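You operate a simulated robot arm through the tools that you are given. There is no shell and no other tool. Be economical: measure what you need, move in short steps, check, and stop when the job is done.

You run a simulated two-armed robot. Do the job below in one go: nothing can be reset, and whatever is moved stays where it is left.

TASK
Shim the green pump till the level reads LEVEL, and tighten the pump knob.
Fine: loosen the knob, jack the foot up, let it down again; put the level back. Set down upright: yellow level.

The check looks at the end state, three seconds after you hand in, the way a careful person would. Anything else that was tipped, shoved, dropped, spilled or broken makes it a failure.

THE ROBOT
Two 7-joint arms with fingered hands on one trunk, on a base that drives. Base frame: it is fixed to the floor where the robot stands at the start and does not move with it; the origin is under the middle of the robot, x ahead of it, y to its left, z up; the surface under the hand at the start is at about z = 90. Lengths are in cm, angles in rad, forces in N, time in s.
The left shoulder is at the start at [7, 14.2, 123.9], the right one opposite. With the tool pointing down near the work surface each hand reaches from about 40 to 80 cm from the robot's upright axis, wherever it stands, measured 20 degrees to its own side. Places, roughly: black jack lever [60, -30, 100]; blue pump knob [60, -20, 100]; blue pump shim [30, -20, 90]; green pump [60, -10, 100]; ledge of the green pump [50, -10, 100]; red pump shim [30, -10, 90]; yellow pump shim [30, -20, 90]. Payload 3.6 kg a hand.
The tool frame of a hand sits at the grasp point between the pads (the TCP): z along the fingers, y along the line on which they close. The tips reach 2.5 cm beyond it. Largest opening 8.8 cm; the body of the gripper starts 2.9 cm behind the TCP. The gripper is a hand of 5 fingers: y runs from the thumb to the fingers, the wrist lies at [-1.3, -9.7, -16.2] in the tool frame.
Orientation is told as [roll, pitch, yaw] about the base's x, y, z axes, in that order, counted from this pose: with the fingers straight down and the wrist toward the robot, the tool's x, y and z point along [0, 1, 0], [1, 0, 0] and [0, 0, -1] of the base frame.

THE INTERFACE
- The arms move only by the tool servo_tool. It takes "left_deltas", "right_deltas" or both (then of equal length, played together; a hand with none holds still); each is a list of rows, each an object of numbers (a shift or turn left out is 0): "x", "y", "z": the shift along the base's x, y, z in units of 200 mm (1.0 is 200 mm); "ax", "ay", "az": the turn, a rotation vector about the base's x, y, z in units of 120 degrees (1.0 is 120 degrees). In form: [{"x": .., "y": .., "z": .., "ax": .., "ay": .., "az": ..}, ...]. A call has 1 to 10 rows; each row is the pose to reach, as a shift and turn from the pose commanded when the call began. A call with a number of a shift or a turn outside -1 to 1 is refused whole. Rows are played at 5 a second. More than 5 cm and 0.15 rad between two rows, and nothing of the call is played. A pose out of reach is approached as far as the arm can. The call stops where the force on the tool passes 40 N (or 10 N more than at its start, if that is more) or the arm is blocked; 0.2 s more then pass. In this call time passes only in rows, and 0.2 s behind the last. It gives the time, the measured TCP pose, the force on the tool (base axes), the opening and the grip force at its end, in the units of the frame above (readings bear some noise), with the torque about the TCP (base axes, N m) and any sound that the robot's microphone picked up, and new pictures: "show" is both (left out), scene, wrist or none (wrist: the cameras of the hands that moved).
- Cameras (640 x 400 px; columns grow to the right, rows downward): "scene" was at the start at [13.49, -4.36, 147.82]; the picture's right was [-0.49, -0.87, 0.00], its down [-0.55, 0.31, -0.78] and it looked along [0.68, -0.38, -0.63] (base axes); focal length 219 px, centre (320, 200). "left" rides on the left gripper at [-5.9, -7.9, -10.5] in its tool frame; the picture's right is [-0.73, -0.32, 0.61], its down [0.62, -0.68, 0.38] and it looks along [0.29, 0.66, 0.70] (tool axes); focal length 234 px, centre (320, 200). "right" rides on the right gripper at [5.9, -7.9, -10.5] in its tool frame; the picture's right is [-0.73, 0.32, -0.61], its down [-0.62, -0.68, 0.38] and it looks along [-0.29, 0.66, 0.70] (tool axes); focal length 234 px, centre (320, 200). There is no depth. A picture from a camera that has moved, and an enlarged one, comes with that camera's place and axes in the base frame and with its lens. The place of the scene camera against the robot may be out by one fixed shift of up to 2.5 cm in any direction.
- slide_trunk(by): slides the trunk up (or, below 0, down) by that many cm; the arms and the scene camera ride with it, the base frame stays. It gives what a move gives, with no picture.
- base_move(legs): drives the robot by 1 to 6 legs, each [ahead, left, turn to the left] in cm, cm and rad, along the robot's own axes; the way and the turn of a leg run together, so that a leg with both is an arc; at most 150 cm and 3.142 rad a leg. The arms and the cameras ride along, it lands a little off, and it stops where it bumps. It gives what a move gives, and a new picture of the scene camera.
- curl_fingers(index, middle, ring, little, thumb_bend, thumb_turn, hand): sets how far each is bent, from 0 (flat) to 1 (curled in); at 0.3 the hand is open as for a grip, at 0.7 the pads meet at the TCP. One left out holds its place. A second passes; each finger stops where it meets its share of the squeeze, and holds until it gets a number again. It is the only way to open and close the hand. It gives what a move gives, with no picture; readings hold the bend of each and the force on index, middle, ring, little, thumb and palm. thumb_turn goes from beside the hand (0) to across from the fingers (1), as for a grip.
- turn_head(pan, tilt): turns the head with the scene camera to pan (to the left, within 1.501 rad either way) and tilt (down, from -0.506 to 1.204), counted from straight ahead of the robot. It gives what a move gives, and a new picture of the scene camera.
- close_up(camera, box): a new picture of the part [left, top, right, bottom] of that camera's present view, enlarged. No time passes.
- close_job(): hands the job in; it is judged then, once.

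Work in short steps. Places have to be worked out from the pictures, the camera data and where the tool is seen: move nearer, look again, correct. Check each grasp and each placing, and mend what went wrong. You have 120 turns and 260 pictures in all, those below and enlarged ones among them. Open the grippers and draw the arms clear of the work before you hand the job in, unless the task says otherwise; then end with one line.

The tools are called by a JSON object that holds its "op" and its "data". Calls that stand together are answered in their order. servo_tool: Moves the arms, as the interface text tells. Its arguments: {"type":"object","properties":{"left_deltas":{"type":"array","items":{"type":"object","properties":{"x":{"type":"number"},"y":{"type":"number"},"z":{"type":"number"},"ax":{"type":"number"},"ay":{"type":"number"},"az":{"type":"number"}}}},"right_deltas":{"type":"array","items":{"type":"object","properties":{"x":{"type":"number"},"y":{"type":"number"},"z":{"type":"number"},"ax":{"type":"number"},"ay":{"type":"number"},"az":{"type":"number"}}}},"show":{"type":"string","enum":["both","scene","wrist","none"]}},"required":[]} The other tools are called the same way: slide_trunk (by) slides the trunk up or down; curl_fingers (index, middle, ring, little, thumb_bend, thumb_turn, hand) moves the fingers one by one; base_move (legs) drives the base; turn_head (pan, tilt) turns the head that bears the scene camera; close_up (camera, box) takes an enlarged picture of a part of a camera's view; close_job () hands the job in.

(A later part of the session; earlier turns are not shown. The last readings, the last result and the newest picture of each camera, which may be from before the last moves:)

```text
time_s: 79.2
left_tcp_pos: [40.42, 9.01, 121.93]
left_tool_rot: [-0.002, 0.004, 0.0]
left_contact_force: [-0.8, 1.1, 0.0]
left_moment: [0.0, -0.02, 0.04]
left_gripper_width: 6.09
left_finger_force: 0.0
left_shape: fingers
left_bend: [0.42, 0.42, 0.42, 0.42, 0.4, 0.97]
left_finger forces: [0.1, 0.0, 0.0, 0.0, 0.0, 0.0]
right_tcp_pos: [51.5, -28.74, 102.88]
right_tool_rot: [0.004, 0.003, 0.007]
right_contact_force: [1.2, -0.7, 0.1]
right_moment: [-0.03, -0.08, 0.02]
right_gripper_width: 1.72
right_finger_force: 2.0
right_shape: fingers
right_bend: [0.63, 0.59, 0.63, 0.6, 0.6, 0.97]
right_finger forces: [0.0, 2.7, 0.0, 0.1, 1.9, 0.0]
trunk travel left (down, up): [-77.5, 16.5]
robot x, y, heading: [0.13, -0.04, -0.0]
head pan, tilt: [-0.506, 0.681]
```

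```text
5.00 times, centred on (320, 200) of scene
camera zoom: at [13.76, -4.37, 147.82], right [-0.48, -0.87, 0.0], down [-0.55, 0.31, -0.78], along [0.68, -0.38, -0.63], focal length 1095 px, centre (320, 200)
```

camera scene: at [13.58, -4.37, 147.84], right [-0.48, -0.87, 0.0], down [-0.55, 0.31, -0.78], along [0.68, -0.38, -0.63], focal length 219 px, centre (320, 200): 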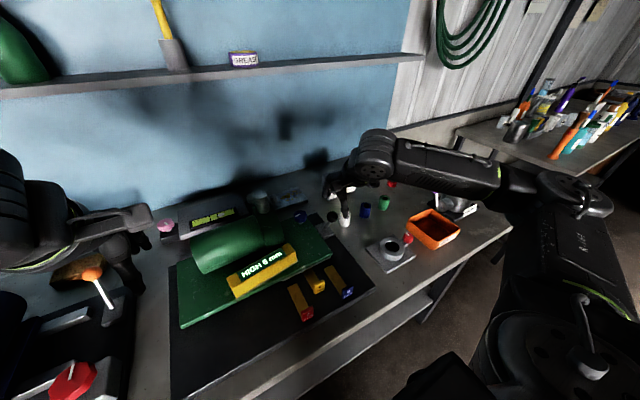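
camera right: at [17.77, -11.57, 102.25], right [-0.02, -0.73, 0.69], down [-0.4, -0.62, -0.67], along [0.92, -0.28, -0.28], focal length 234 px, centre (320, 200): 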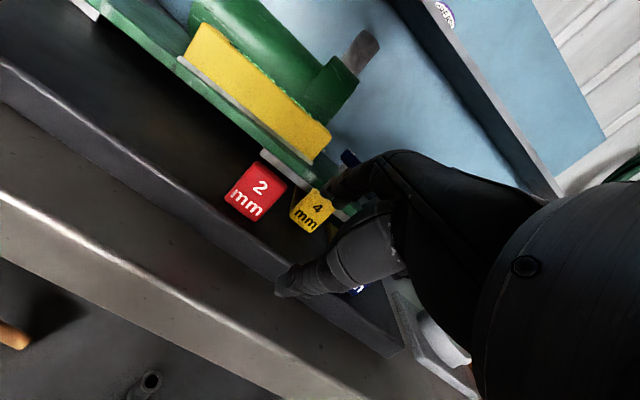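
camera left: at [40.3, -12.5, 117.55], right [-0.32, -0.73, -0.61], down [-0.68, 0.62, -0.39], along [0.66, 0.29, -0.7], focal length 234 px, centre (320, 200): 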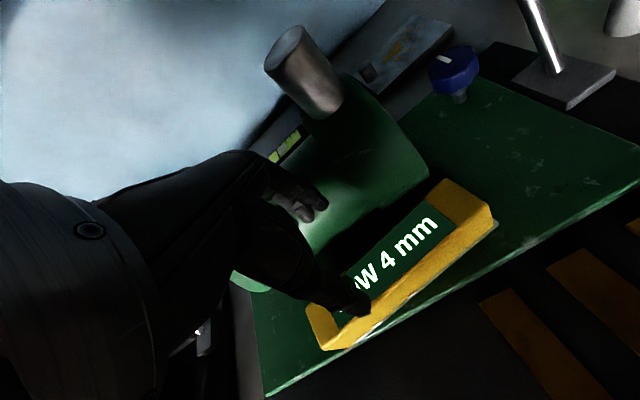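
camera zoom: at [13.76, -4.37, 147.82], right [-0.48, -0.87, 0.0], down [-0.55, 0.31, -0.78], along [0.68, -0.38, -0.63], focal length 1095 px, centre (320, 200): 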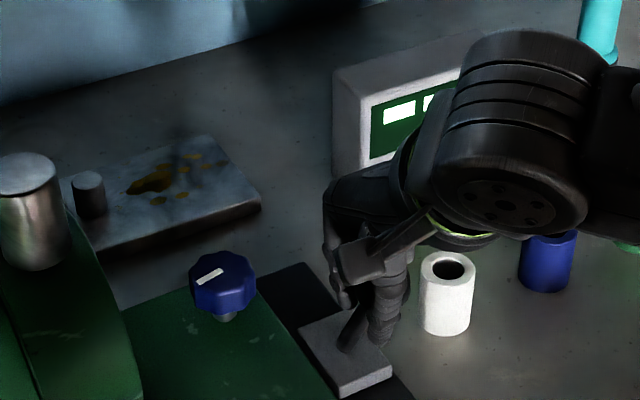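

Caged. I push the lever forward along the reverse arc to let the foot down.

{"op": "servo_tool", "data": {"right_deltas": [{"x": 0.04, "z": 0.012}, {"x": 0.08, "z": 0.024}, {"x": 0.12, "z": 0.033}, {"x": 0.16, "z": 0.038}, {"x": 0.2, "z": 0.04}, {"x": 0.24, "z": 0.038}, {"x": 0.28, "z": 0.03}, {"x": 0.32, "z": 0.02}, {"x": 0.36, "z": 0.006}, {"x": 0.4, "z": -0.01}], "show": "none"}}

{"op": "close_up", "data": {"camera": "scene", "box": [200, 170, 360, 310]}}

```text
time_s: 81.3
left_tcp_pos: [40.31, 9.13, 121.94]
left_tool_rot: [-0.002, 0.002, 0.0]
left_contact_force: [0.3, -0.4, -0.3]
left_moment: [0.02, 0.0, 0.01]
left_gripper_width: 6.08
left_finger_force: 0.1
left_shape: fingers
left_bend: [0.42, 0.42, 0.42, 0.42, 0.4, 0.97]
left_finger forces: [0.0, 0.0, 0.0, 0.0, 0.1, 0.0]
right_tcp_pos: [59.44, -28.77, 102.62]
right_tool_rot: [0.003, 0.001, 0.006]
right_contact_force: [-2.4, 3.4, 2.0]
right_moment: [0.01, 0.08, -0.04]
right_gripper_width: 1.79
right_finger_force: 2.2
right_shape: fingers
right_bend: [0.63, 0.63, 0.63, 0.6, 0.6, 0.96]
right_finger forces: [0.0, 0.1, 0.0, 0.0, 3.6, 0.0]
trunk travel left (down, up): [-77.5, 16.5]
robot x, y, heading: [0.11, 0.58, -0.002]
head pan, tilt: [-0.506, 0.681]
```

```text
2.86 times, centred on (280, 240) of scene
camera zoom: at [13.65, -4.25, 147.84], right [-0.48, -0.87, 0.0], down [-0.55, 0.3, -0.78], along [0.68, -0.38, -0.63], focal length 626 px, centre (434, 86)
```

zoom: 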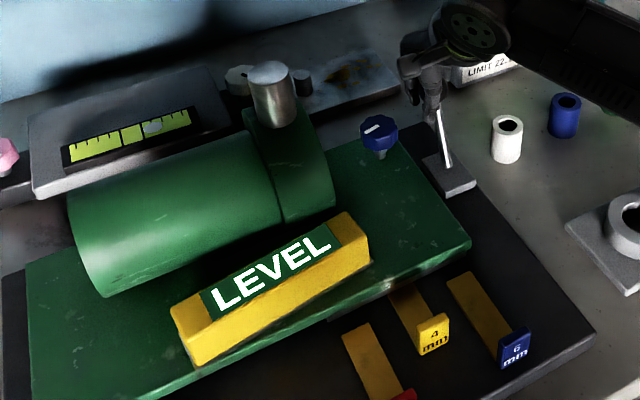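

The level reads LEVEL with the foot on the shim. I nudge the lever a bit further to make sure it is fully home.

{"op": "servo_tool", "data": {"right_deltas": [{"x": 0.03, "z": -0.01}, {"x": 0.05, "z": -0.02}], "show": "none"}}

{"op": "curl_fingers", "data": {"hand": "right", "index": 0.3, "middle": 0.3, "ring": 0.3, "little": 0.3, "thumb_bend": 0.3}}

{"op": "servo_tool", "data": {"right_deltas": [{"z": 0.15}, {"z": 0.3}, {"z": 0.45}], "show": "wrist"}}

{"op": "close_up", "data": {"camera": "scene", "box": [200, 170, 360, 310]}}

```text
time_s: 82.0
left_tcp_pos: [40.33, 8.87, 122.06]
left_tool_rot: [-0.001, 0.0, 0.001]
left_contact_force: [-0.1, -0.3, -0.5]
left_moment: [0.0, -0.01, 0.02]
left_gripper_width: 6.08
left_finger_force: 0.1
left_shape: fingers
left_bend: [0.42, 0.42, 0.42, 0.42, 0.4, 0.97]
left_finger forces: [0.0, 0.0, 0.0, 0.0, 0.1, 0.0]
right_tcp_pos: [60.37, -28.75, 102.27]
right_tool_rot: [0.002, 0.001, 0.005]
right_contact_force: [-4.4, 2.0, 1.8]
right_moment: [0.0, 0.0, -0.04]
right_gripper_width: 1.8
right_finger_force: 2.2
right_shape: fingers
right_bend: [0.63, 0.63, 0.63, 0.6, 0.6, 0.96]
right_finger forces: [0.1, 0.0, 0.0, 0.1, 4.0, 0.0]
trunk travel left (down, up): [-77.5, 16.5]
robot x, y, heading: [0.3, -0.09, -0.001]
head pan, tilt: [-0.506, 0.681]
```

```text
time_s: 83.0
left_tcp_pos: [40.5, 8.87, 122.0]
left_tool_rot: [-0.002, 0.002, 0.0]
left_contact_force: [-0.2, -0.1, 0.1]
left_moment: [0.0, -0.01, -0.01]
left_gripper_width: 6.14
left_finger_force: 0.2
left_shape: fingers
left_bend: [0.42, 0.42, 0.42, 0.42, 0.4, 0.97]
left_finger forces: [0.0, 0.0, 0.1, 0.1, 0.0, 0.0]
right_tcp_pos: [60.45, -28.92, 102.14]
right_tool_rot: [0.004, 0.001, 0.006]
right_contact_force: [0.6, -0.3, 0.2]
right_moment: [-0.02, 0.0, 0.0]
right_gripper_width: 8.43
right_finger_force: 0.1
right_shape: fingers
right_bend: [0.3, 0.3, 0.3, 0.3, 0.3, 0.97]
right_finger forces: [0.0, 0.0, 0.1, 0.0, 0.0, 0.1]
trunk travel left (down, up): [-77.5, 16.5]
robot x, y, heading: [0.13, -0.06, -0.001]
head pan, tilt: [-0.506, 0.681]
```

```text
time_s: 83.8
left_tcp_pos: [40.44, 8.94, 122.08]
left_tool_rot: [-0.001, 0.0, -0.001]
left_contact_force: [0.2, 0.4, -0.3]
left_moment: [0.0, 0.03, -0.01]
left_gripper_width: 6.08
left_finger_force: 0.1
left_shape: fingers
left_bend: [0.42, 0.42, 0.42, 0.42, 0.4, 0.97]
left_finger forces: [0.1, 0.0, 0.1, 0.0, 0.0, 0.0]
right_tcp_pos: [60.36, -28.94, 110.98]
right_tool_rot: [0.004, 0.003, 0.007]
right_contact_force: [0.5, -0.1, -0.7]
right_moment: [-0.02, -0.05, 0.02]
right_gripper_width: 8.46
right_finger_force: 0.0
right_shape: fingers
right_bend: [0.3, 0.3, 0.3, 0.3, 0.3, 0.97]
right_finger forces: [0.0, 0.1, 0.0, 0.1, 0.0, 0.0]
trunk travel left (down, up): [-77.5, 16.5]
robot x, y, heading: [0.17, 0.05, 0.003]
head pan, tilt: [-0.506, 0.681]
camera right: at [52.58, -23.26, 121.64], right [0.33, -0.73, 0.6], down [-0.68, -0.63, -0.39], along [0.66, -0.28, -0.7], focal length 234 px, centre (320, 200)
```

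right: 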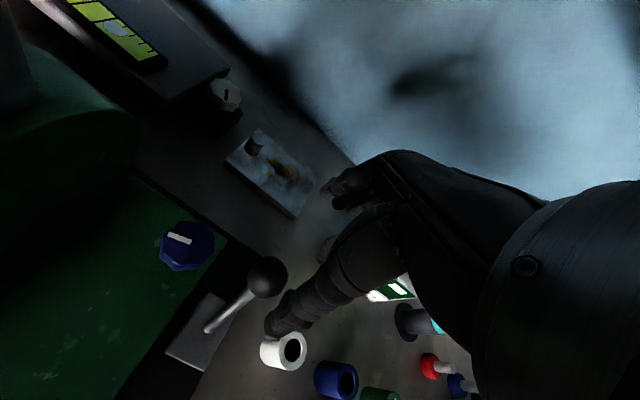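

```text
2.86 times, centred on (280, 240) of scene
camera zoom: at [13.68, -4.34, 147.83], right [-0.48, -0.87, 0.0], down [-0.55, 0.3, -0.78], along [0.68, -0.38, -0.63], focal length 626 px, centre (434, 86)
```

zoom: 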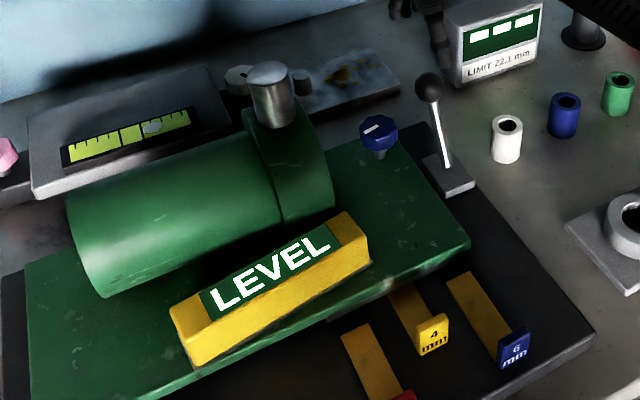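

LEVEL holds and the lever is home. Now the knob: I rotate the wrist to yaw ≈1.39 while moving above it, ready to turn it back clockwise.

{"op": "curl_fingers", "data": {"hand": "right", "index": 0.42, "middle": 0.42, "ring": 0.45, "little": 0.3, "thumb_bend": 0.38}}

{"op": "servo_tool", "data": {"right_deltas": [{"az": 0.066, "y": 0.033, "x": -0.005}, {"az": 0.132, "y": 0.066, "x": -0.01}, {"az": 0.198, "y": 0.1, "x": -0.015}, {"az": 0.264, "y": 0.133, "x": -0.02}, {"az": 0.33, "y": 0.166, "x": -0.025}, {"az": 0.396, "y": 0.2, "x": -0.03}, {"az": 0.462, "y": 0.233, "x": -0.035}, {"az": 0.528, "y": 0.266, "x": -0.04}, {"az": 0.594, "y": 0.3, "x": -0.045}, {"az": 0.66, "y": 0.333, "x": -0.05}], "show": "wrist"}}

{"op": "close_up", "data": {"camera": "scene", "box": [260, 160, 360, 240]}}

```text
time_s: 84.8
left_tcp_pos: [40.4, 8.97, 121.98]
left_tool_rot: [-0.001, 0.001, -0.002]
left_contact_force: [0.3, -0.1, -0.5]
left_moment: [-0.02, -0.02, -0.02]
left_gripper_width: 6.08
left_finger_force: 0.0
left_shape: fingers
left_bend: [0.42, 0.42, 0.42, 0.42, 0.4, 0.97]
left_finger forces: [0.0, 0.0, 0.0, 0.0, 0.0, 0.0]
right_tcp_pos: [60.36, -28.83, 111.07]
right_tool_rot: [0.004, 0.001, 0.005]
right_contact_force: [-0.4, -0.2, -0.7]
right_moment: [0.01, -0.01, -0.01]
right_gripper_width: 6.39
right_finger_force: 0.1
right_shape: fingers
right_bend: [0.42, 0.42, 0.45, 0.3, 0.38, 0.97]
right_finger forces: [0.0, 0.0, 0.0, 0.1, 0.0, 0.0]
trunk travel left (down, up): [-77.5, 16.5]
robot x, y, heading: [0.24, -0.3, -0.003]
head pan, tilt: [-0.506, 0.681]
```

```text
time_s: 87.0
left_tcp_pos: [40.48, 9.1, 122.04]
left_tool_rot: [-0.001, 0.003, -0.001]
left_contact_force: [1.0, -0.7, -0.6]
left_moment: [0.01, 0.0, 0.02]
left_gripper_width: 6.11
left_finger_force: 0.0
left_shape: fingers
left_bend: [0.42, 0.42, 0.42, 0.42, 0.4, 0.97]
left_finger forces: [0.0, 0.0, 0.0, 0.1, 0.0, 0.0]
right_tcp_pos: [59.53, -22.13, 111.23]
right_tool_rot: [0.004, 0.002, 1.39]
right_contact_force: [0.3, 0.7, -0.6]
right_moment: [-0.02, 0.01, -0.02]
right_gripper_width: 6.41
right_finger_force: 0.0
right_shape: fingers
right_bend: [0.42, 0.42, 0.45, 0.3, 0.38, 0.97]
right_finger forces: [0.0, 0.0, 0.0, 0.0, 0.1, 0.0]
trunk travel left (down, up): [-77.5, 16.5]
robot x, y, heading: [0.27, -0.29, 0.003]
head pan, tilt: [-0.506, 0.681]
camera right: at [52.4, -28.96, 121.68], right [0.78, 0.19, 0.6], down [0.49, -0.78, -0.39], along [0.4, 0.59, -0.7], focal length 234 px, centre (320, 200)
```

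right: 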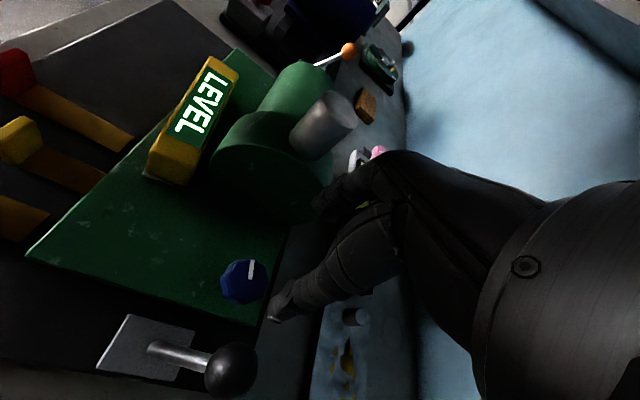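

```text
5.00 times, centred on (310, 200) of scene
camera zoom: at [13.78, -4.29, 147.82], right [-0.48, -0.87, 0.0], down [-0.55, 0.3, -0.78], along [0.68, -0.38, -0.63], focal length 1095 px, centre (370, 200)
```

zoom: 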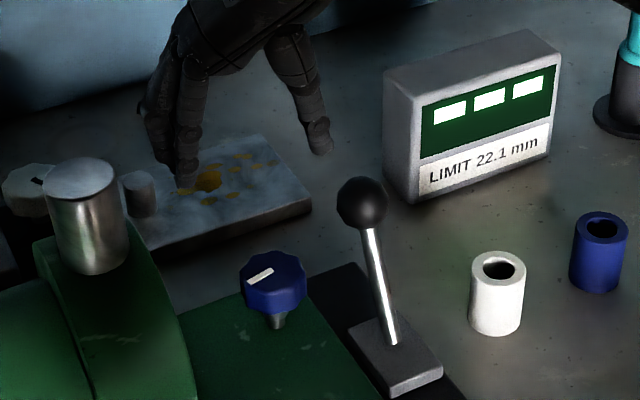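

Knob below at about (59.4, −22.9). I descend and grip it as before.

{"op": "servo_tool", "data": {"right_deltas": [{"x": -0.01, "y": -0.01, "z": -0.2}, {"x": -0.01, "y": -0.01, "z": -0.4}, {"x": -0.01, "y": -0.01, "z": -0.52}, {"x": -0.01, "y": -0.01, "z": -0.575}], "show": "none"}}

{"op": "curl_fingers", "data": {"hand": "right", "index": 0.62, "middle": 0.62, "ring": 0.6, "thumb_bend": 0.55}}

{"op": "close_up", "data": {"camera": "scene", "box": [270, 180, 340, 235]}}

```text
time_s: 88.0
left_tcp_pos: [40.47, 8.85, 122.01]
left_tool_rot: [-0.001, 0.002, 0.001]
left_contact_force: [0.1, -0.7, -0.1]
left_moment: [0.0, 0.0, 0.02]
left_gripper_width: 6.13
left_finger_force: 0.1
left_shape: fingers
left_bend: [0.42, 0.42, 0.42, 0.42, 0.4, 0.97]
left_finger forces: [0.0, 0.1, 0.1, 0.0, 0.0, 0.0]
right_tcp_pos: [59.12, -22.36, 99.71]
right_tool_rot: [0.004, 0.002, 1.388]
right_contact_force: [0.9, 0.3, -1.3]
right_moment: [0.02, -0.01, -0.01]
right_gripper_width: 6.38
right_finger_force: 0.0
right_shape: fingers
right_bend: [0.42, 0.42, 0.45, 0.3, 0.38, 0.97]
right_finger forces: [0.0, 0.0, 0.0, 0.0, 0.1, 0.1]
trunk travel left (down, up): [-77.5, 16.5]
robot x, y, heading: [0.1, -0.17, -0.003]
head pan, tilt: [-0.506, 0.681]
```

```text
time_s: 89.0
left_tcp_pos: [40.41, 8.75, 122.08]
left_tool_rot: [0.001, 0.003, 0.001]
left_contact_force: [-0.2, -0.1, 0.2]
left_moment: [-0.02, -0.04, 0.01]
left_gripper_width: 6.09
left_finger_force: 0.0
left_shape: fingers
left_bend: [0.42, 0.42, 0.42, 0.42, 0.4, 0.97]
left_finger forces: [0.0, 0.0, 0.0, 0.0, 0.1, 0.1]
right_tcp_pos: [59.19, -22.58, 99.63]
right_tool_rot: [0.004, 0.003, 1.387]
right_contact_force: [-1.5, -4.3, -2.0]
right_moment: [0.01, 0.02, -0.04]
right_gripper_width: 3.05
right_finger_force: 3.1
right_shape: fingers
right_bend: [0.61, 0.62, 0.6, 0.3, 0.51, 0.97]
right_finger forces: [0.8, 0.1, 0.1, 0.0, 4.9, 0.0]
trunk travel left (down, up): [-77.5, 16.5]
robot x, y, heading: [0.04, 0.16, 0.004]
head pan, tilt: [-0.506, 0.681]
```

```text
7.27 times, centred on (305, 208) of scene
camera zoom: at [13.75, -4.48, 147.82], right [-0.48, -0.87, 0.0], down [-0.55, 0.31, -0.78], along [0.68, -0.38, -0.63], focal length 1593 px, centre (429, 146)
```

zoom: 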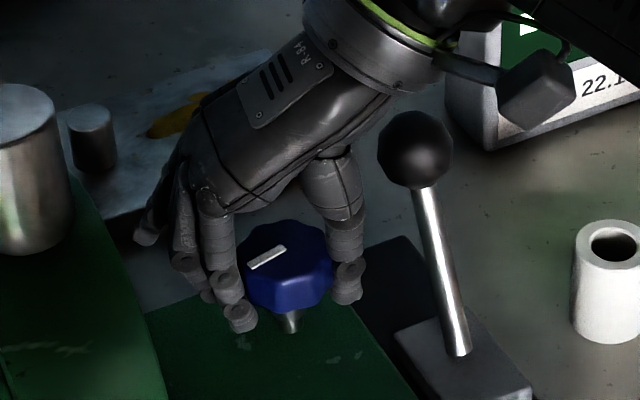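

Knob lies between fingers and thumb. I squeeze firmly and turn clockwise in steps.

{"op": "curl_fingers", "data": {"hand": "right", "index": 0.8, "middle": 0.8, "ring": 0.68, "thumb_bend": 0.7}}

{"op": "servo_tool", "data": {"right_deltas": [{"az": -0.06}, {"az": -0.12}, {"az": -0.18}, {"x": 0.01, "az": -0.24}], "show": "none"}}

{"op": "close_up", "data": {"camera": "scene", "box": [270, 180, 340, 235]}}

```text
time_s: 90.0
left_tcp_pos: [40.59, 8.9, 121.94]
left_tool_rot: [0.001, 0.001, 0.0]
left_contact_force: [-0.3, 0.1, -0.2]
left_moment: [0.01, -0.02, 0.01]
left_gripper_width: 6.1
left_finger_force: 0.0
left_shape: fingers
left_bend: [0.42, 0.42, 0.42, 0.42, 0.4, 0.97]
left_finger forces: [0.1, 0.0, 0.0, 0.1, 0.1, 0.1]
right_tcp_pos: [59.33, -22.41, 99.62]
right_tool_rot: [0.008, 0.001, 1.388]
right_contact_force: [-1.6, 0.0, -8.5]
right_moment: [-0.03, 0.06, -0.02]
right_gripper_width: 2.52
right_finger_force: 17.8
right_shape: fingers
right_bend: [0.71, 0.66, 0.68, 0.3, 0.56, 0.96]
right_finger forces: [9.1, 10.2, 0.1, 0.0, 15.7, 0.1]
trunk travel left (down, up): [-77.5, 16.5]
robot x, y, heading: [-0.03, -0.17, -0.001]
head pan, tilt: [-0.506, 0.681]
```

```text
time_s: 91.0
left_tcp_pos: [40.62, 8.91, 121.97]
left_tool_rot: [-0.001, 0.002, 0.001]
left_contact_force: [0.0, -0.4, -0.4]
left_moment: [-0.04, 0.01, -0.01]
left_gripper_width: 6.12
left_finger_force: 0.0
left_shape: fingers
left_bend: [0.42, 0.42, 0.42, 0.42, 0.4, 0.97]
left_finger forces: [0.0, 0.1, 0.0, 0.1, 0.1, 0.1]
right_tcp_pos: [59.52, -22.39, 99.62]
right_tool_rot: [0.007, 0.004, 0.884]
right_contact_force: [-3.0, 1.6, -11.7]
right_moment: [0.01, 0.05, 0.06]
right_gripper_width: 2.52
right_finger_force: 17.4
right_shape: fingers
right_bend: [0.71, 0.65, 0.68, 0.3, 0.57, 0.96]
right_finger forces: [9.7, 10.2, 0.0, 0.1, 14.7, 0.0]
trunk travel left (down, up): [-77.5, 16.5]
robot x, y, heading: [0.22, -0.18, -0.001]
head pan, tilt: [-0.506, 0.681]
```

```text
7.27 times, centred on (305, 208) of scene
camera zoom: at [13.93, -4.38, 147.8], right [-0.48, -0.87, 0.0], down [-0.55, 0.31, -0.78], along [0.68, -0.38, -0.63], focal length 1593 px, centre (429, 146)
```

zoom: 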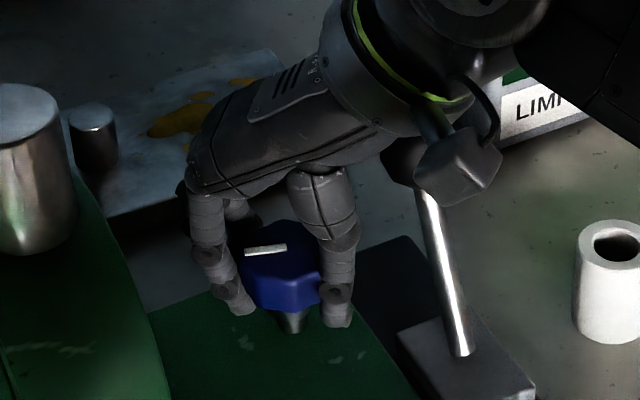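

Turning nicely. I continue to yaw≈0.

{"op": "servo_tool", "data": {"right_deltas": [{"az": -0.06}, {"az": -0.12}, {"x": 0.005, "az": -0.18}, {"x": 0.01, "az": -0.24}, {"x": 0.015, "az": -0.3}, {"x": 0.015, "az": -0.36}, {"x": 0.015, "az": -0.42}], "show": "none"}}

{"op": "close_up", "data": {"camera": "scene", "box": [270, 180, 340, 235]}}

```text
time_s: 92.5
left_tcp_pos: [40.76, 8.75, 121.95]
left_tool_rot: [0.001, 0.003, -0.001]
left_contact_force: [-0.3, -1.3, 0.7]
left_moment: [0.02, -0.01, -0.01]
left_gripper_width: 6.09
left_finger_force: 0.0
left_shape: fingers
left_bend: [0.42, 0.42, 0.42, 0.42, 0.4, 0.97]
left_finger forces: [0.0, 0.0, 0.0, 0.1, 0.0, 0.0]
right_tcp_pos: [59.86, -22.64, 99.51]
right_tool_rot: [0.007, 0.002, 0.003]
right_contact_force: [1.9, -4.4, -11.4]
right_moment: [0.0, -0.01, 0.07]
right_gripper_width: 2.43
right_finger_force: 16.6
right_shape: fingers
right_bend: [0.71, 0.65, 0.68, 0.3, 0.57, 0.98]
right_finger forces: [8.1, 11.7, 0.6, 0.0, 12.3, 0.0]
trunk travel left (down, up): [-77.5, 16.5]
robot x, y, heading: [-0.2, 0.17, 0.002]
head pan, tilt: [-0.506, 0.681]
```

```text
7.27 times, centred on (305, 208) of scene
camera zoom: at [14.03, -4.55, 147.79], right [-0.48, -0.87, 0.0], down [-0.55, 0.31, -0.78], along [0.68, -0.38, -0.63], focal length 1593 px, centre (429, 146)
```

zoom: 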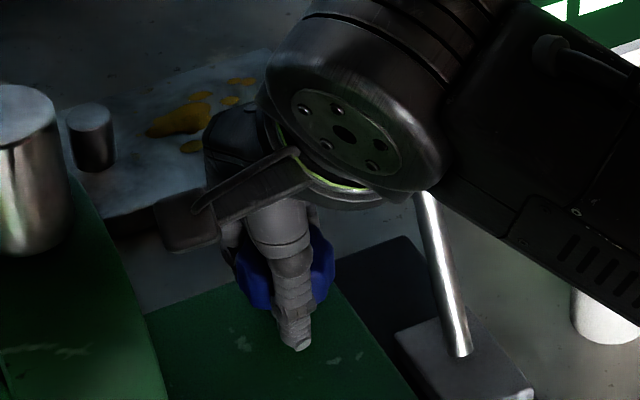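

About 80° done. I go on by 0.3 rad more, watching torque.

{"op": "servo_tool", "data": {"right_deltas": [{"az": -0.05}, {"az": -0.1}, {"az": -0.15}], "show": "wrist"}}

{"op": "close_up", "data": {"camera": "scene", "box": [230, 160, 350, 250]}}

```text
time_s: 93.3
left_tcp_pos: [40.83, 8.78, 121.87]
left_tool_rot: [-0.001, 0.003, -0.001]
left_contact_force: [-0.5, -0.7, -0.1]
left_moment: [0.01, -0.04, -0.04]
left_gripper_width: 6.07
left_finger_force: 0.0
left_shape: fingers
left_bend: [0.42, 0.42, 0.42, 0.42, 0.4, 0.97]
left_finger forces: [0.0, 0.1, 0.0, 0.0, 0.1, 0.0]
right_tcp_pos: [59.92, -22.63, 99.46]
right_tool_rot: [0.005, 0.006, -0.311]
right_contact_force: [6.6, -9.0, -9.7]
right_moment: [-0.04, -0.03, 0.11]
right_gripper_width: 2.32
right_finger_force: 15.7
right_shape: fingers
right_bend: [0.71, 0.64, 0.66, 0.3, 0.57, 0.99]
right_finger forces: [9.0, 11.7, 1.2, 0.0, 10.2, 0.0]
trunk travel left (down, up): [-77.5, 16.5]
robot x, y, heading: [0.43, -0.26, 0.002]
head pan, tilt: [-0.506, 0.681]
camera right: at [54.3, -14.83, 110.11], right [0.09, -0.79, 0.6], down [-0.84, -0.38, -0.38], along [0.54, -0.47, -0.7], focal length 234 px, centre (320, 200)
```

right: 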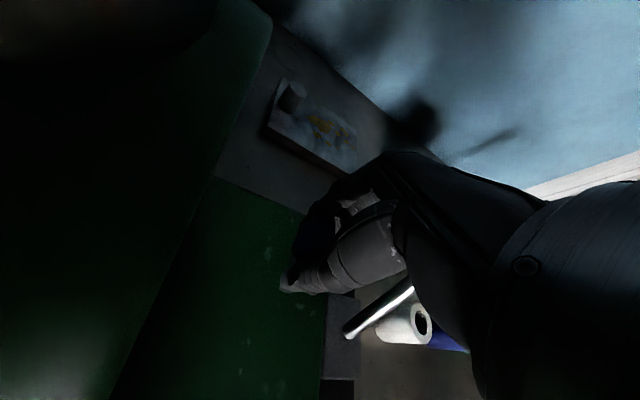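

```text
4.44 times, centred on (290, 205) of scene
camera zoom: at [14.11, -4.63, 147.78], right [-0.48, -0.87, 0.0], down [-0.55, 0.31, -0.78], along [0.68, -0.38, -0.63], focal length 974 px, centre (453, 178)
```

zoom: 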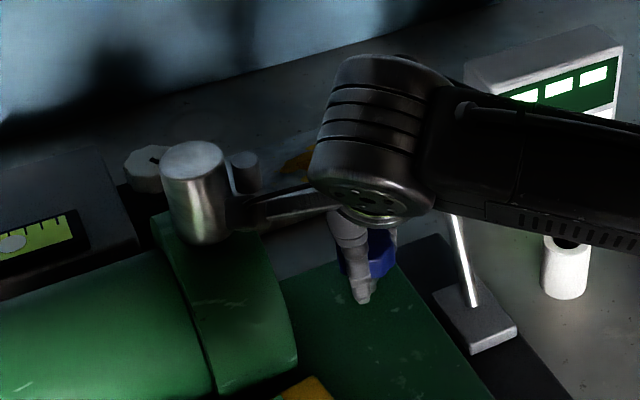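

The wrist camera is getting near the pump's pipe, so I stop here: release, rise straight and look at the knob mark.

{"op": "curl_fingers", "data": {"hand": "right", "index": 0.42, "middle": 0.42, "ring": 0.45, "thumb_bend": 0.38}}

{"op": "servo_tool", "data": {"right_deltas": [{"z": 0.1, "az": 0.05}, {"z": 0.25, "az": 0.1}, {"z": 0.45, "az": 0.15}, {"z": 0.575, "az": 0.21}, {"z": 0.575, "az": 0.27}, {"z": 0.575, "az": 0.33}, {"z": 0.575, "az": 0.39}, {"z": 0.575, "az": 0.45}, {"z": 0.575, "az": 0.51}, {"z": 0.575, "az": 0.57}], "show": "wrist"}}

{"op": "close_up", "data": {"camera": "scene", "box": [270, 180, 340, 235]}}

```text
time_s: 94.3
left_tcp_pos: [40.58, 8.92, 122.0]
left_tool_rot: [-0.001, -0.001, -0.001]
left_contact_force: [0.8, -0.4, -0.1]
left_moment: [-0.04, -0.01, -0.01]
left_gripper_width: 6.12
left_finger_force: 0.2
left_shape: fingers
left_bend: [0.42, 0.42, 0.42, 0.42, 0.4, 0.97]
left_finger forces: [0.0, 0.0, 0.0, 0.0, 0.0, 0.1]
right_tcp_pos: [59.61, -22.36, 99.73]
right_tool_rot: [0.006, 0.002, -0.308]
right_contact_force: [0.4, 0.2, -0.5]
right_moment: [-0.03, 0.0, -0.03]
right_gripper_width: 6.26
right_finger_force: 0.1
right_shape: fingers
right_bend: [0.42, 0.42, 0.45, 0.3, 0.38, 0.98]
right_finger forces: [0.0, 0.1, 0.0, 0.1, 0.1, 0.0]
trunk travel left (down, up): [-77.5, 16.5]
robot x, y, heading: [0.71, 0.3, 0.001]
head pan, tilt: [-0.506, 0.681]
```

```text
time_s: 96.5
left_tcp_pos: [40.49, 9.02, 122.06]
left_tool_rot: [-0.001, 0.001, 0.0]
left_contact_force: [-0.2, 0.0, -0.3]
left_moment: [0.01, 0.01, 0.05]
left_gripper_width: 6.09
left_finger_force: 0.1
left_shape: fingers
left_bend: [0.42, 0.42, 0.42, 0.42, 0.4, 0.97]
left_finger forces: [0.1, 0.0, 0.0, 0.0, 0.0, 0.1]
right_tcp_pos: [59.83, -22.31, 111.23]
right_tool_rot: [0.005, 0.001, 0.884]
right_contact_force: [0.3, -0.9, 0.0]
right_moment: [-0.01, 0.02, -0.01]
right_gripper_width: 6.29
right_finger_force: 0.1
right_shape: fingers
right_bend: [0.42, 0.42, 0.45, 0.3, 0.38, 0.98]
right_finger forces: [0.1, 0.0, 0.0, 0.0, 0.0, 0.0]
trunk travel left (down, up): [-77.5, 16.5]
robot x, y, heading: [0.29, 0.19, -0.003]
head pan, tilt: [-0.506, 0.681]
camera right: at [50.35, -24.95, 121.75], right [0.77, -0.21, 0.6], down [0.05, -0.92, -0.39], along [0.64, 0.33, -0.7], focal length 234 px, centre (320, 200)
```

right: 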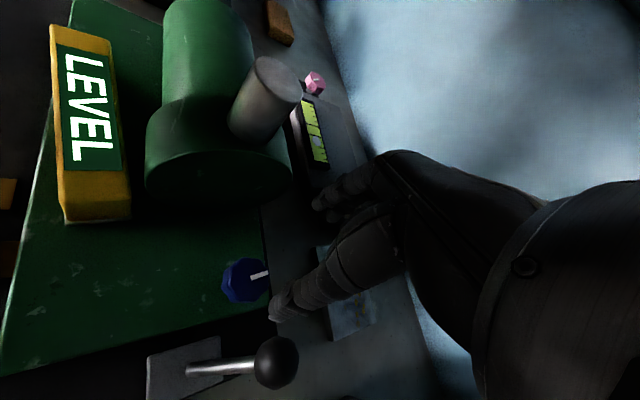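

```text
7.27 times, centred on (305, 208) of scene
camera zoom: at [13.77, -4.36, 147.82], right [-0.48, -0.87, 0.0], down [-0.55, 0.3, -0.78], along [0.68, -0.38, -0.63], focal length 1593 px, centre (429, 146)
```

zoom: 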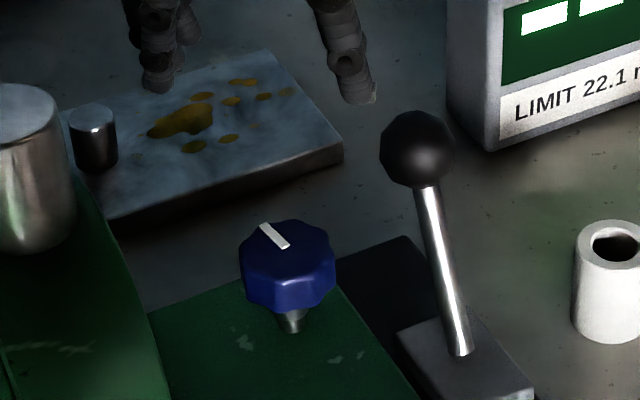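

The mark is about back to its original direction (+x). I regrip at yaw 0.88 and turn clockwise until I feel it's tight.

{"op": "servo_tool", "data": {"right_deltas": [{"x": -0.015, "y": -0.005, "z": -0.2}, {"x": -0.015, "y": -0.005, "z": -0.4}, {"x": -0.015, "y": -0.005, "z": -0.52}, {"x": -0.015, "y": -0.005, "z": -0.575}], "show": "none"}}

{"op": "curl_fingers", "data": {"hand": "right", "index": 0.6, "middle": 0.6, "ring": 0.6, "thumb_bend": 0.55}}

{"op": "curl_fingers", "data": {"hand": "right", "index": 0.82, "middle": 0.82, "ring": 0.7, "thumb_bend": 0.72}}

{"op": "servo_tool", "data": {"right_deltas": [{"az": -0.05}, {"az": -0.1}], "show": "none"}}

{"op": "close_up", "data": {"camera": "scene", "box": [270, 180, 340, 235]}}

```text
time_s: 97.5
left_tcp_pos: [40.48, 8.74, 122.04]
left_tool_rot: [-0.001, 0.002, -0.001]
left_contact_force: [0.0, 0.1, 0.5]
left_moment: [0.0, -0.04, 0.02]
left_gripper_width: 6.11
left_finger_force: 0.1
left_shape: fingers
left_bend: [0.42, 0.42, 0.42, 0.42, 0.4, 0.97]
left_finger forces: [0.0, 0.1, 0.0, 0.0, 0.1, 0.1]
right_tcp_pos: [59.52, -22.59, 99.85]
right_tool_rot: [0.002, 0.0, 0.886]
right_contact_force: [0.2, 0.2, -0.3]
right_moment: [-0.02, -0.02, 0.02]
right_gripper_width: 6.31
right_finger_force: 0.1
right_shape: fingers
right_bend: [0.42, 0.42, 0.45, 0.3, 0.38, 0.98]
right_finger forces: [0.0, 0.1, 0.1, 0.1, 0.0, 0.0]
trunk travel left (down, up): [-77.5, 16.5]
robot x, y, heading: [0.53, 0.09, 0.002]
head pan, tilt: [-0.506, 0.681]
```

```text
time_s: 98.5
left_tcp_pos: [40.39, 8.9, 121.99]
left_tool_rot: [0.0, 0.001, -0.001]
left_contact_force: [0.3, -0.6, -0.9]
left_moment: [0.0, -0.03, 0.03]
left_gripper_width: 6.09
left_finger_force: 0.0
left_shape: fingers
left_bend: [0.42, 0.42, 0.42, 0.42, 0.4, 0.97]
left_finger forces: [0.0, 0.0, 0.0, 0.0, 0.1, 0.0]
right_tcp_pos: [59.39, -22.61, 99.64]
right_tool_rot: [0.006, 0.003, 0.885]
right_contact_force: [-2.7, -2.5, -1.3]
right_moment: [0.05, -0.02, 0.0]
right_gripper_width: 3.08
right_finger_force: 2.5
right_shape: fingers
right_bend: [0.59, 0.6, 0.6, 0.3, 0.52, 0.97]
right_finger forces: [0.8, 0.0, 0.1, 0.1, 3.6, 0.0]
trunk travel left (down, up): [-77.5, 16.5]
robot x, y, heading: [0.25, 0.0, -0.0]
head pan, tilt: [-0.506, 0.681]
```

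```text
time_s: 99.5
left_tcp_pos: [40.55, 8.94, 121.89]
left_tool_rot: [-0.001, 0.002, 0.001]
left_contact_force: [0.5, -0.1, -0.2]
left_moment: [-0.03, -0.01, 0.0]
left_gripper_width: 6.09
left_finger_force: 0.1
left_shape: fingers
left_bend: [0.42, 0.42, 0.42, 0.42, 0.4, 0.97]
left_finger forces: [0.1, 0.1, 0.1, 0.0, 0.1, 0.1]
right_tcp_pos: [59.59, -22.7, 99.58]
right_tool_rot: [0.006, 0.005, 0.885]
right_contact_force: [0.7, 1.7, -8.4]
right_moment: [-0.06, 0.06, 0.03]
right_gripper_width: 2.47
right_finger_force: 17.5
right_shape: fingers
right_bend: [0.6, 0.64, 0.69, 0.3, 0.57, 0.96]
right_finger forces: [9.1, 10.3, 0.5, 0.1, 14.8, 0.0]
trunk travel left (down, up): [-77.5, 16.5]
robot x, y, heading: [0.08, 0.11, -0.002]
head pan, tilt: [-0.506, 0.681]
```

```text
time_s: 100.2
left_tcp_pos: [40.62, 8.93, 121.94]
left_tool_rot: [-0.003, 0.0, 0.001]
left_contact_force: [1.3, -0.6, 0.0]
left_moment: [0.0, -0.01, 0.01]
left_gripper_width: 6.12
left_finger_force: 0.1
left_shape: fingers
left_bend: [0.42, 0.42, 0.42, 0.42, 0.4, 0.97]
left_finger forces: [0.0, 0.0, 0.1, 0.0, 0.0, 0.1]
right_tcp_pos: [59.55, -22.51, 99.49]
right_tool_rot: [0.007, 0.004, 0.675]
right_contact_force: [0.2, 1.9, -9.7]
right_moment: [0.02, 0.06, 0.19]
right_gripper_width: 2.45
right_finger_force: 17.4
right_shape: fingers
right_bend: [0.6, 0.63, 0.68, 0.3, 0.57, 0.97]
right_finger forces: [9.3, 9.9, 1.2, 0.0, 14.2, 0.0]
trunk travel left (down, up): [-77.5, 16.5]
robot x, y, heading: [0.31, 0.42, 0.0]
head pan, tilt: [-0.506, 0.681]
```

```text
7.27 times, centred on (305, 208) of scene
camera zoom: at [13.92, -4.37, 147.8], right [-0.48, -0.87, 0.0], down [-0.55, 0.3, -0.78], along [0.68, -0.38, -0.63], focal length 1593 px, centre (429, 146)
```

zoom: 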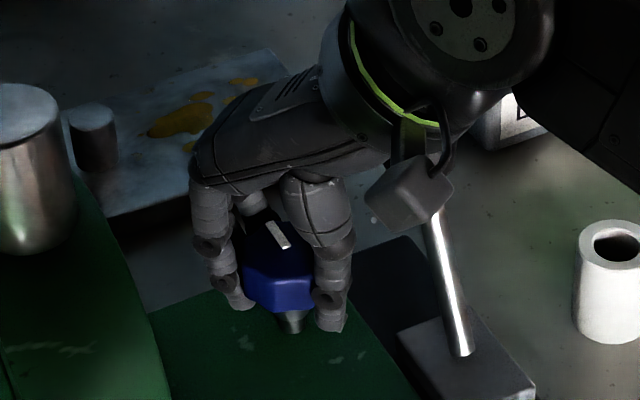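

Torque is rising (0.19 N·m). I continue a little.

{"op": "servo_tool", "data": {"right_deltas": [{"az": -0.05}, {"az": -0.1}, {"az": -0.15}], "show": "none"}}

{"op": "close_up", "data": {"camera": "scene", "box": [270, 180, 340, 235]}}

```text
time_s: 101.0
left_tcp_pos: [40.69, 9.09, 121.92]
left_tool_rot: [0.0, 0.002, 0.0]
left_contact_force: [0.2, -0.1, 0.0]
left_moment: [-0.02, 0.02, -0.01]
left_gripper_width: 6.11
left_finger_force: 0.0
left_shape: fingers
left_bend: [0.42, 0.42, 0.42, 0.42, 0.4, 0.97]
left_finger forces: [0.0, 0.0, 0.0, 0.0, 0.0, 0.1]
right_tcp_pos: [59.52, -22.3, 99.57]
right_tool_rot: [0.007, 0.003, 0.36]
right_contact_force: [-1.9, 7.1, -15.3]
right_moment: [0.2, 0.16, 0.5]
right_gripper_width: 2.52
right_finger_force: 19.0
right_shape: fingers
right_bend: [0.61, 0.63, 0.66, 0.3, 0.57, 1.0]
right_finger forces: [10.6, 10.6, 2.1, 0.1, 15.0, 0.0]
trunk travel left (down, up): [-77.5, 16.5]
robot x, y, heading: [-0.06, 0.26, 0.002]
head pan, tilt: [-0.506, 0.681]
```

```text
7.27 times, centred on (305, 208) of scene
camera zoom: at [13.97, -4.27, 147.79], right [-0.48, -0.87, 0.0], down [-0.55, 0.3, -0.78], along [0.68, -0.38, -0.63], focal length 1593 px, centre (429, 146)
```

zoom: 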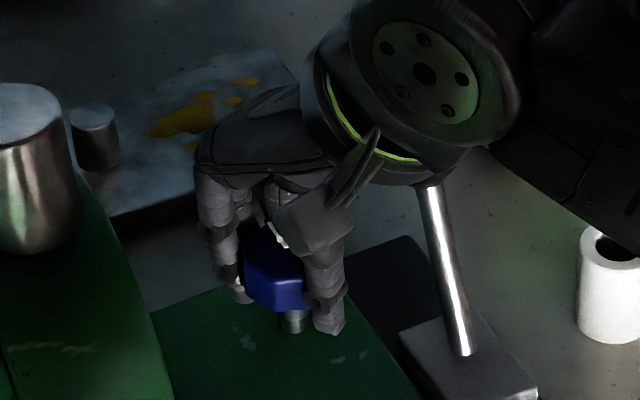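

Torque 0.5 N·m, so it is seating tight. One more small nudge, then release and look.

{"op": "servo_tool", "data": {"right_deltas": [{"az": -0.05}, {"az": -0.1}, {"az": -0.1}], "show": "none"}}

{"op": "curl_fingers", "data": {"hand": "right", "index": 0.4, "middle": 0.4, "ring": 0.4, "thumb_bend": 0.35}}

{"op": "servo_tool", "data": {"right_deltas": [{"z": 0.1}, {"z": 0.25}, {"z": 0.45}, {"z": 0.6}], "show": "wrist"}}

{"op": "close_up", "data": {"camera": "scene", "box": [200, 170, 360, 310]}}

{"op": "close_up", "data": {"camera": "scene", "box": [270, 180, 340, 235]}}

```text
time_s: 101.8
left_tcp_pos: [40.65, 9.09, 121.89]
left_tool_rot: [-0.002, 0.002, 0.0]
left_contact_force: [-0.2, -0.1, 0.3]
left_moment: [0.02, 0.02, 0.01]
left_gripper_width: 6.1
left_finger_force: 0.0
left_shape: fingers
left_bend: [0.42, 0.42, 0.42, 0.42, 0.4, 0.97]
left_finger forces: [0.0, 0.0, 0.0, 0.0, 0.1, 0.0]
right_tcp_pos: [59.44, -22.36, 99.67]
right_tool_rot: [0.005, 0.004, 0.152]
right_contact_force: [0.6, 8.0, -14.1]
right_moment: [0.29, 0.09, 0.67]
right_gripper_width: 2.54
right_finger_force: 21.8
right_shape: fingers
right_bend: [0.61, 0.63, 0.66, 0.3, 0.57, 1.0]
right_finger forces: [12.7, 12.4, 2.6, 0.0, 16.2, 0.0]
trunk travel left (down, up): [-77.5, 16.5]
robot x, y, heading: [0.12, -0.0, 0.003]
head pan, tilt: [-0.506, 0.681]
```

```text
time_s: 102.8
left_tcp_pos: [40.41, 8.85, 122.03]
left_tool_rot: [-0.003, 0.001, 0.001]
left_contact_force: [-0.2, -0.4, 0.3]
left_moment: [0.0, 0.01, -0.01]
left_gripper_width: 6.09
left_finger_force: 0.1
left_shape: fingers
left_bend: [0.42, 0.42, 0.42, 0.42, 0.4, 0.97]
left_finger forces: [0.0, 0.1, 0.1, 0.0, 0.0, 0.1]
right_tcp_pos: [59.49, -22.54, 99.7]
right_tool_rot: [0.005, 0.001, 0.153]
right_contact_force: [-0.3, 0.4, 0.5]
right_moment: [-0.03, 0.02, -0.03]
right_gripper_width: 6.85
right_finger_force: 0.1
right_shape: fingers
right_bend: [0.4, 0.4, 0.4, 0.3, 0.35, 0.98]
right_finger forces: [0.1, 0.0, 0.0, 0.1, 0.1, 0.0]
trunk travel left (down, up): [-77.5, 16.5]
robot x, y, heading: [0.24, -0.01, 0.002]
head pan, tilt: [-0.506, 0.681]
```

```text
time_s: 103.8
left_tcp_pos: [40.51, 8.87, 122.02]
left_tool_rot: [0.0, 0.001, 0.001]
left_contact_force: [1.7, -0.3, 0.1]
left_moment: [0.0, -0.04, 0.0]
left_gripper_width: 6.11
left_finger_force: 0.0
left_shape: fingers
left_bend: [0.42, 0.42, 0.42, 0.42, 0.4, 0.97]
left_finger forces: [0.0, 0.0, 0.0, 0.0, 0.0, 0.1]
right_tcp_pos: [59.48, -22.56, 111.72]
right_tool_rot: [0.006, 0.003, 0.152]
right_contact_force: [0.2, -0.4, 1.3]
right_moment: [0.01, 0.05, -0.01]
right_gripper_width: 6.84
right_finger_force: 0.1
right_shape: fingers
right_bend: [0.4, 0.4, 0.4, 0.3, 0.35, 0.98]
right_finger forces: [0.0, 0.0, 0.0, 0.0, 0.0, 0.0]
trunk travel left (down, up): [-77.5, 16.5]
robot x, y, heading: [0.45, -0.08, 0.002]
head pan, tilt: [-0.506, 0.681]
camera right: at [50.79, -18.24, 122.31], right [0.43, -0.67, 0.6], down [-0.58, -0.72, -0.38], along [0.69, -0.18, -0.7], focal length 234 px, centre (320, 200)
```

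right: 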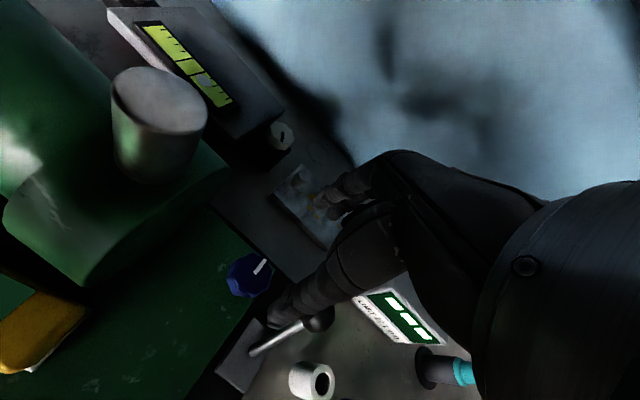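

```text
2.86 times, centred on (280, 240) of scene
camera zoom: at [13.7, -4.32, 147.82], right [-0.48, -0.87, 0.0], down [-0.55, 0.3, -0.78], along [0.68, -0.38, -0.63], focal length 626 px, centre (434, 86)
```

zoom: 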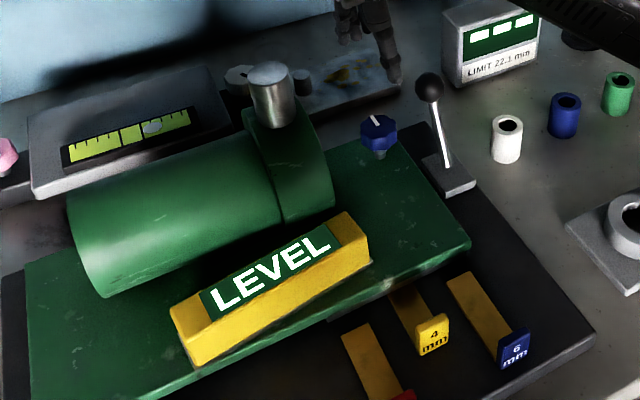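

```text
7.27 times, centred on (305, 208) of scene
camera zoom: at [13.7, -4.32, 147.82], right [-0.48, -0.87, 0.0], down [-0.55, 0.3, -0.78], along [0.68, -0.38, -0.63], focal length 1593 px, centre (429, 146)
```

zoom: 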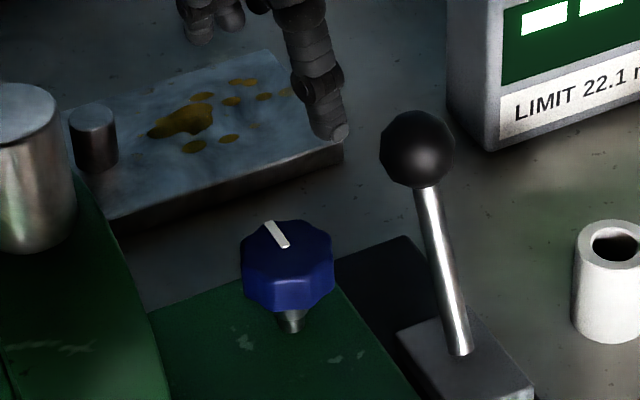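

The knob mark is back at exactly its original tight angle with a firm stop (0.67 N·m), and the level still reads LEVEL. I withdraw the right hand to its start region while bringing the left hand above the level, fingers narrowed.

{"op": "curl_fingers", "data": {"hand": "left", "index": 0.45, "middle": 0.45, "ring": 0.45, "little": 0.45, "thumb_bend": 0.36}}

{"op": "servo_tool", "data": {"right_deltas": [{"z": 0.15}, {"x": -0.1, "y": -0.1, "z": 0.25, "az": -0.01}, {"x": -0.22, "y": -0.22, "z": 0.35, "az": -0.02}, {"x": -0.35, "y": -0.36, "z": 0.42, "az": -0.03}, {"x": -0.5, "y": -0.5, "z": 0.5, "az": -0.04}, {"x": -0.65, "y": -0.65, "z": 0.55, "az": -0.05}, {"x": -0.8, "y": -0.8, "z": 0.6, "az": -0.06}, {"x": -0.95, "y": -0.95, "z": 0.645, "az": -0.07}], "left_deltas": [{}, {"x": 0.04, "y": -0.08}, {"x": 0.09, "y": -0.2}, {"x": 0.14, "y": -0.32}, {"x": 0.2, "y": -0.45}, {"x": 0.25, "y": -0.57, "z": -0.1}, {"x": 0.3, "y": -0.68, "z": -0.25}, {"x": 0.35, "y": -0.785, "z": -0.4}], "show": "both"}}

```text
time_s: 104.8
left_tcp_pos: [40.4, 9.01, 122.05]
left_tool_rot: [-0.002, 0.002, 0.001]
left_contact_force: [0.6, -0.2, -1.1]
left_moment: [0.02, 0.0, -0.02]
left_gripper_width: 6.21
left_finger_force: 0.0
left_shape: fingers
left_bend: [0.45, 0.45, 0.45, 0.45, 0.36, 0.97]
left_finger forces: [0.0, 0.0, 0.1, 0.1, 0.1, 0.0]
right_tcp_pos: [59.47, -22.79, 111.78]
right_tool_rot: [0.007, 0.002, 0.152]
right_contact_force: [0.0, 0.1, -0.1]
right_moment: [0.0, 0.0, -0.04]
right_gripper_width: 6.85
right_finger_force: 0.0
right_shape: fingers
right_bend: [0.4, 0.4, 0.4, 0.3, 0.35, 0.98]
right_finger forces: [0.0, 0.1, 0.1, 0.0, 0.0, 0.1]
trunk travel left (down, up): [-77.5, 16.5]
robot x, y, heading: [-0.12, 0.13, -0.005]
head pan, tilt: [-0.506, 0.681]
```

```text
time_s: 106.5
left_tcp_pos: [47.66, -6.74, 113.95]
left_tool_rot: [-0.001, 0.002, 0.002]
left_contact_force: [0.1, -0.4, -0.2]
left_moment: [-0.02, 0.02, 0.03]
left_gripper_width: 6.25
left_finger_force: 0.0
left_shape: fingers
left_bend: [0.45, 0.45, 0.45, 0.45, 0.36, 0.97]
left_finger forces: [0.1, 0.1, 0.0, 0.0, 0.0, 0.0]
right_tcp_pos: [44.54, -40.75, 123.85]
right_tool_rot: [0.008, 0.002, 0.006]
right_contact_force: [-0.3, -0.6, 0.0]
right_moment: [0.0, 0.02, -0.01]
right_gripper_width: 6.85
right_finger_force: 0.0
right_shape: fingers
right_bend: [0.4, 0.4, 0.4, 0.3, 0.35, 0.98]
right_finger forces: [0.1, 0.0, 0.1, 0.1, 0.0, 0.0]
right hand out of reach, approached as far as the arm can: row 7, 8
trunk travel left (down, up): [-77.5, 16.5]
robot x, y, heading: [0.3, 0.0, 0.0]
head pan, tilt: [-0.506, 0.681]
camera scene: at [13.82, -4.49, 147.81], right [-0.48, -0.87, 0.0], down [-0.55, 0.31, -0.78], along [0.68, -0.38, -0.63], focal length 219 px, centre (320, 200)
camera right: at [36.74, -35.06, 134.45], right [0.33, -0.73, 0.6], down [-0.68, -0.63, -0.39], along [0.66, -0.28, -0.7], focal length 234 px, centre (320, 200)
camera left: at [39.71, -12.62, 124.38], right [-0.32, -0.73, -0.61], down [-0.68, 0.62, -0.38], along [0.66, 0.29, -0.7], focal length 234 px, centre (320, 200)
```

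scene: 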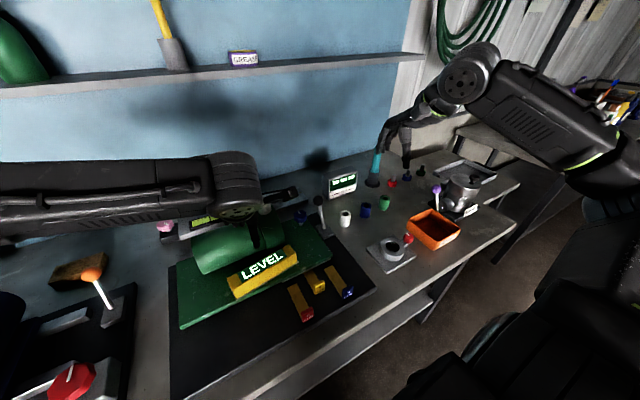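
right: 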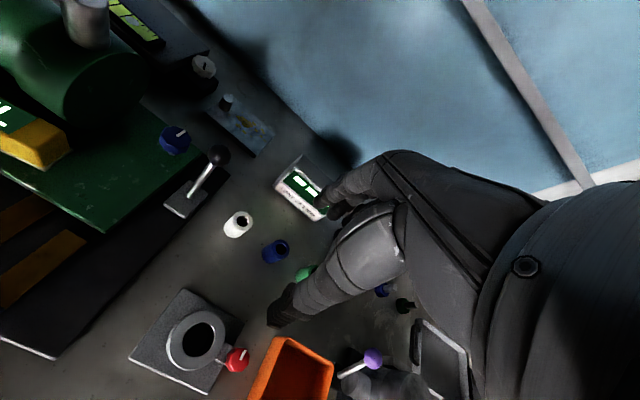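
left: 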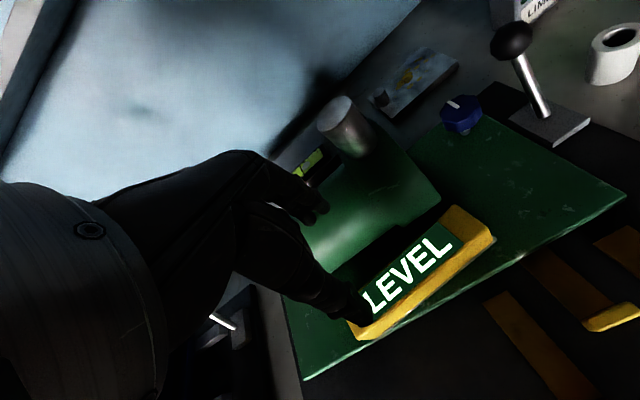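

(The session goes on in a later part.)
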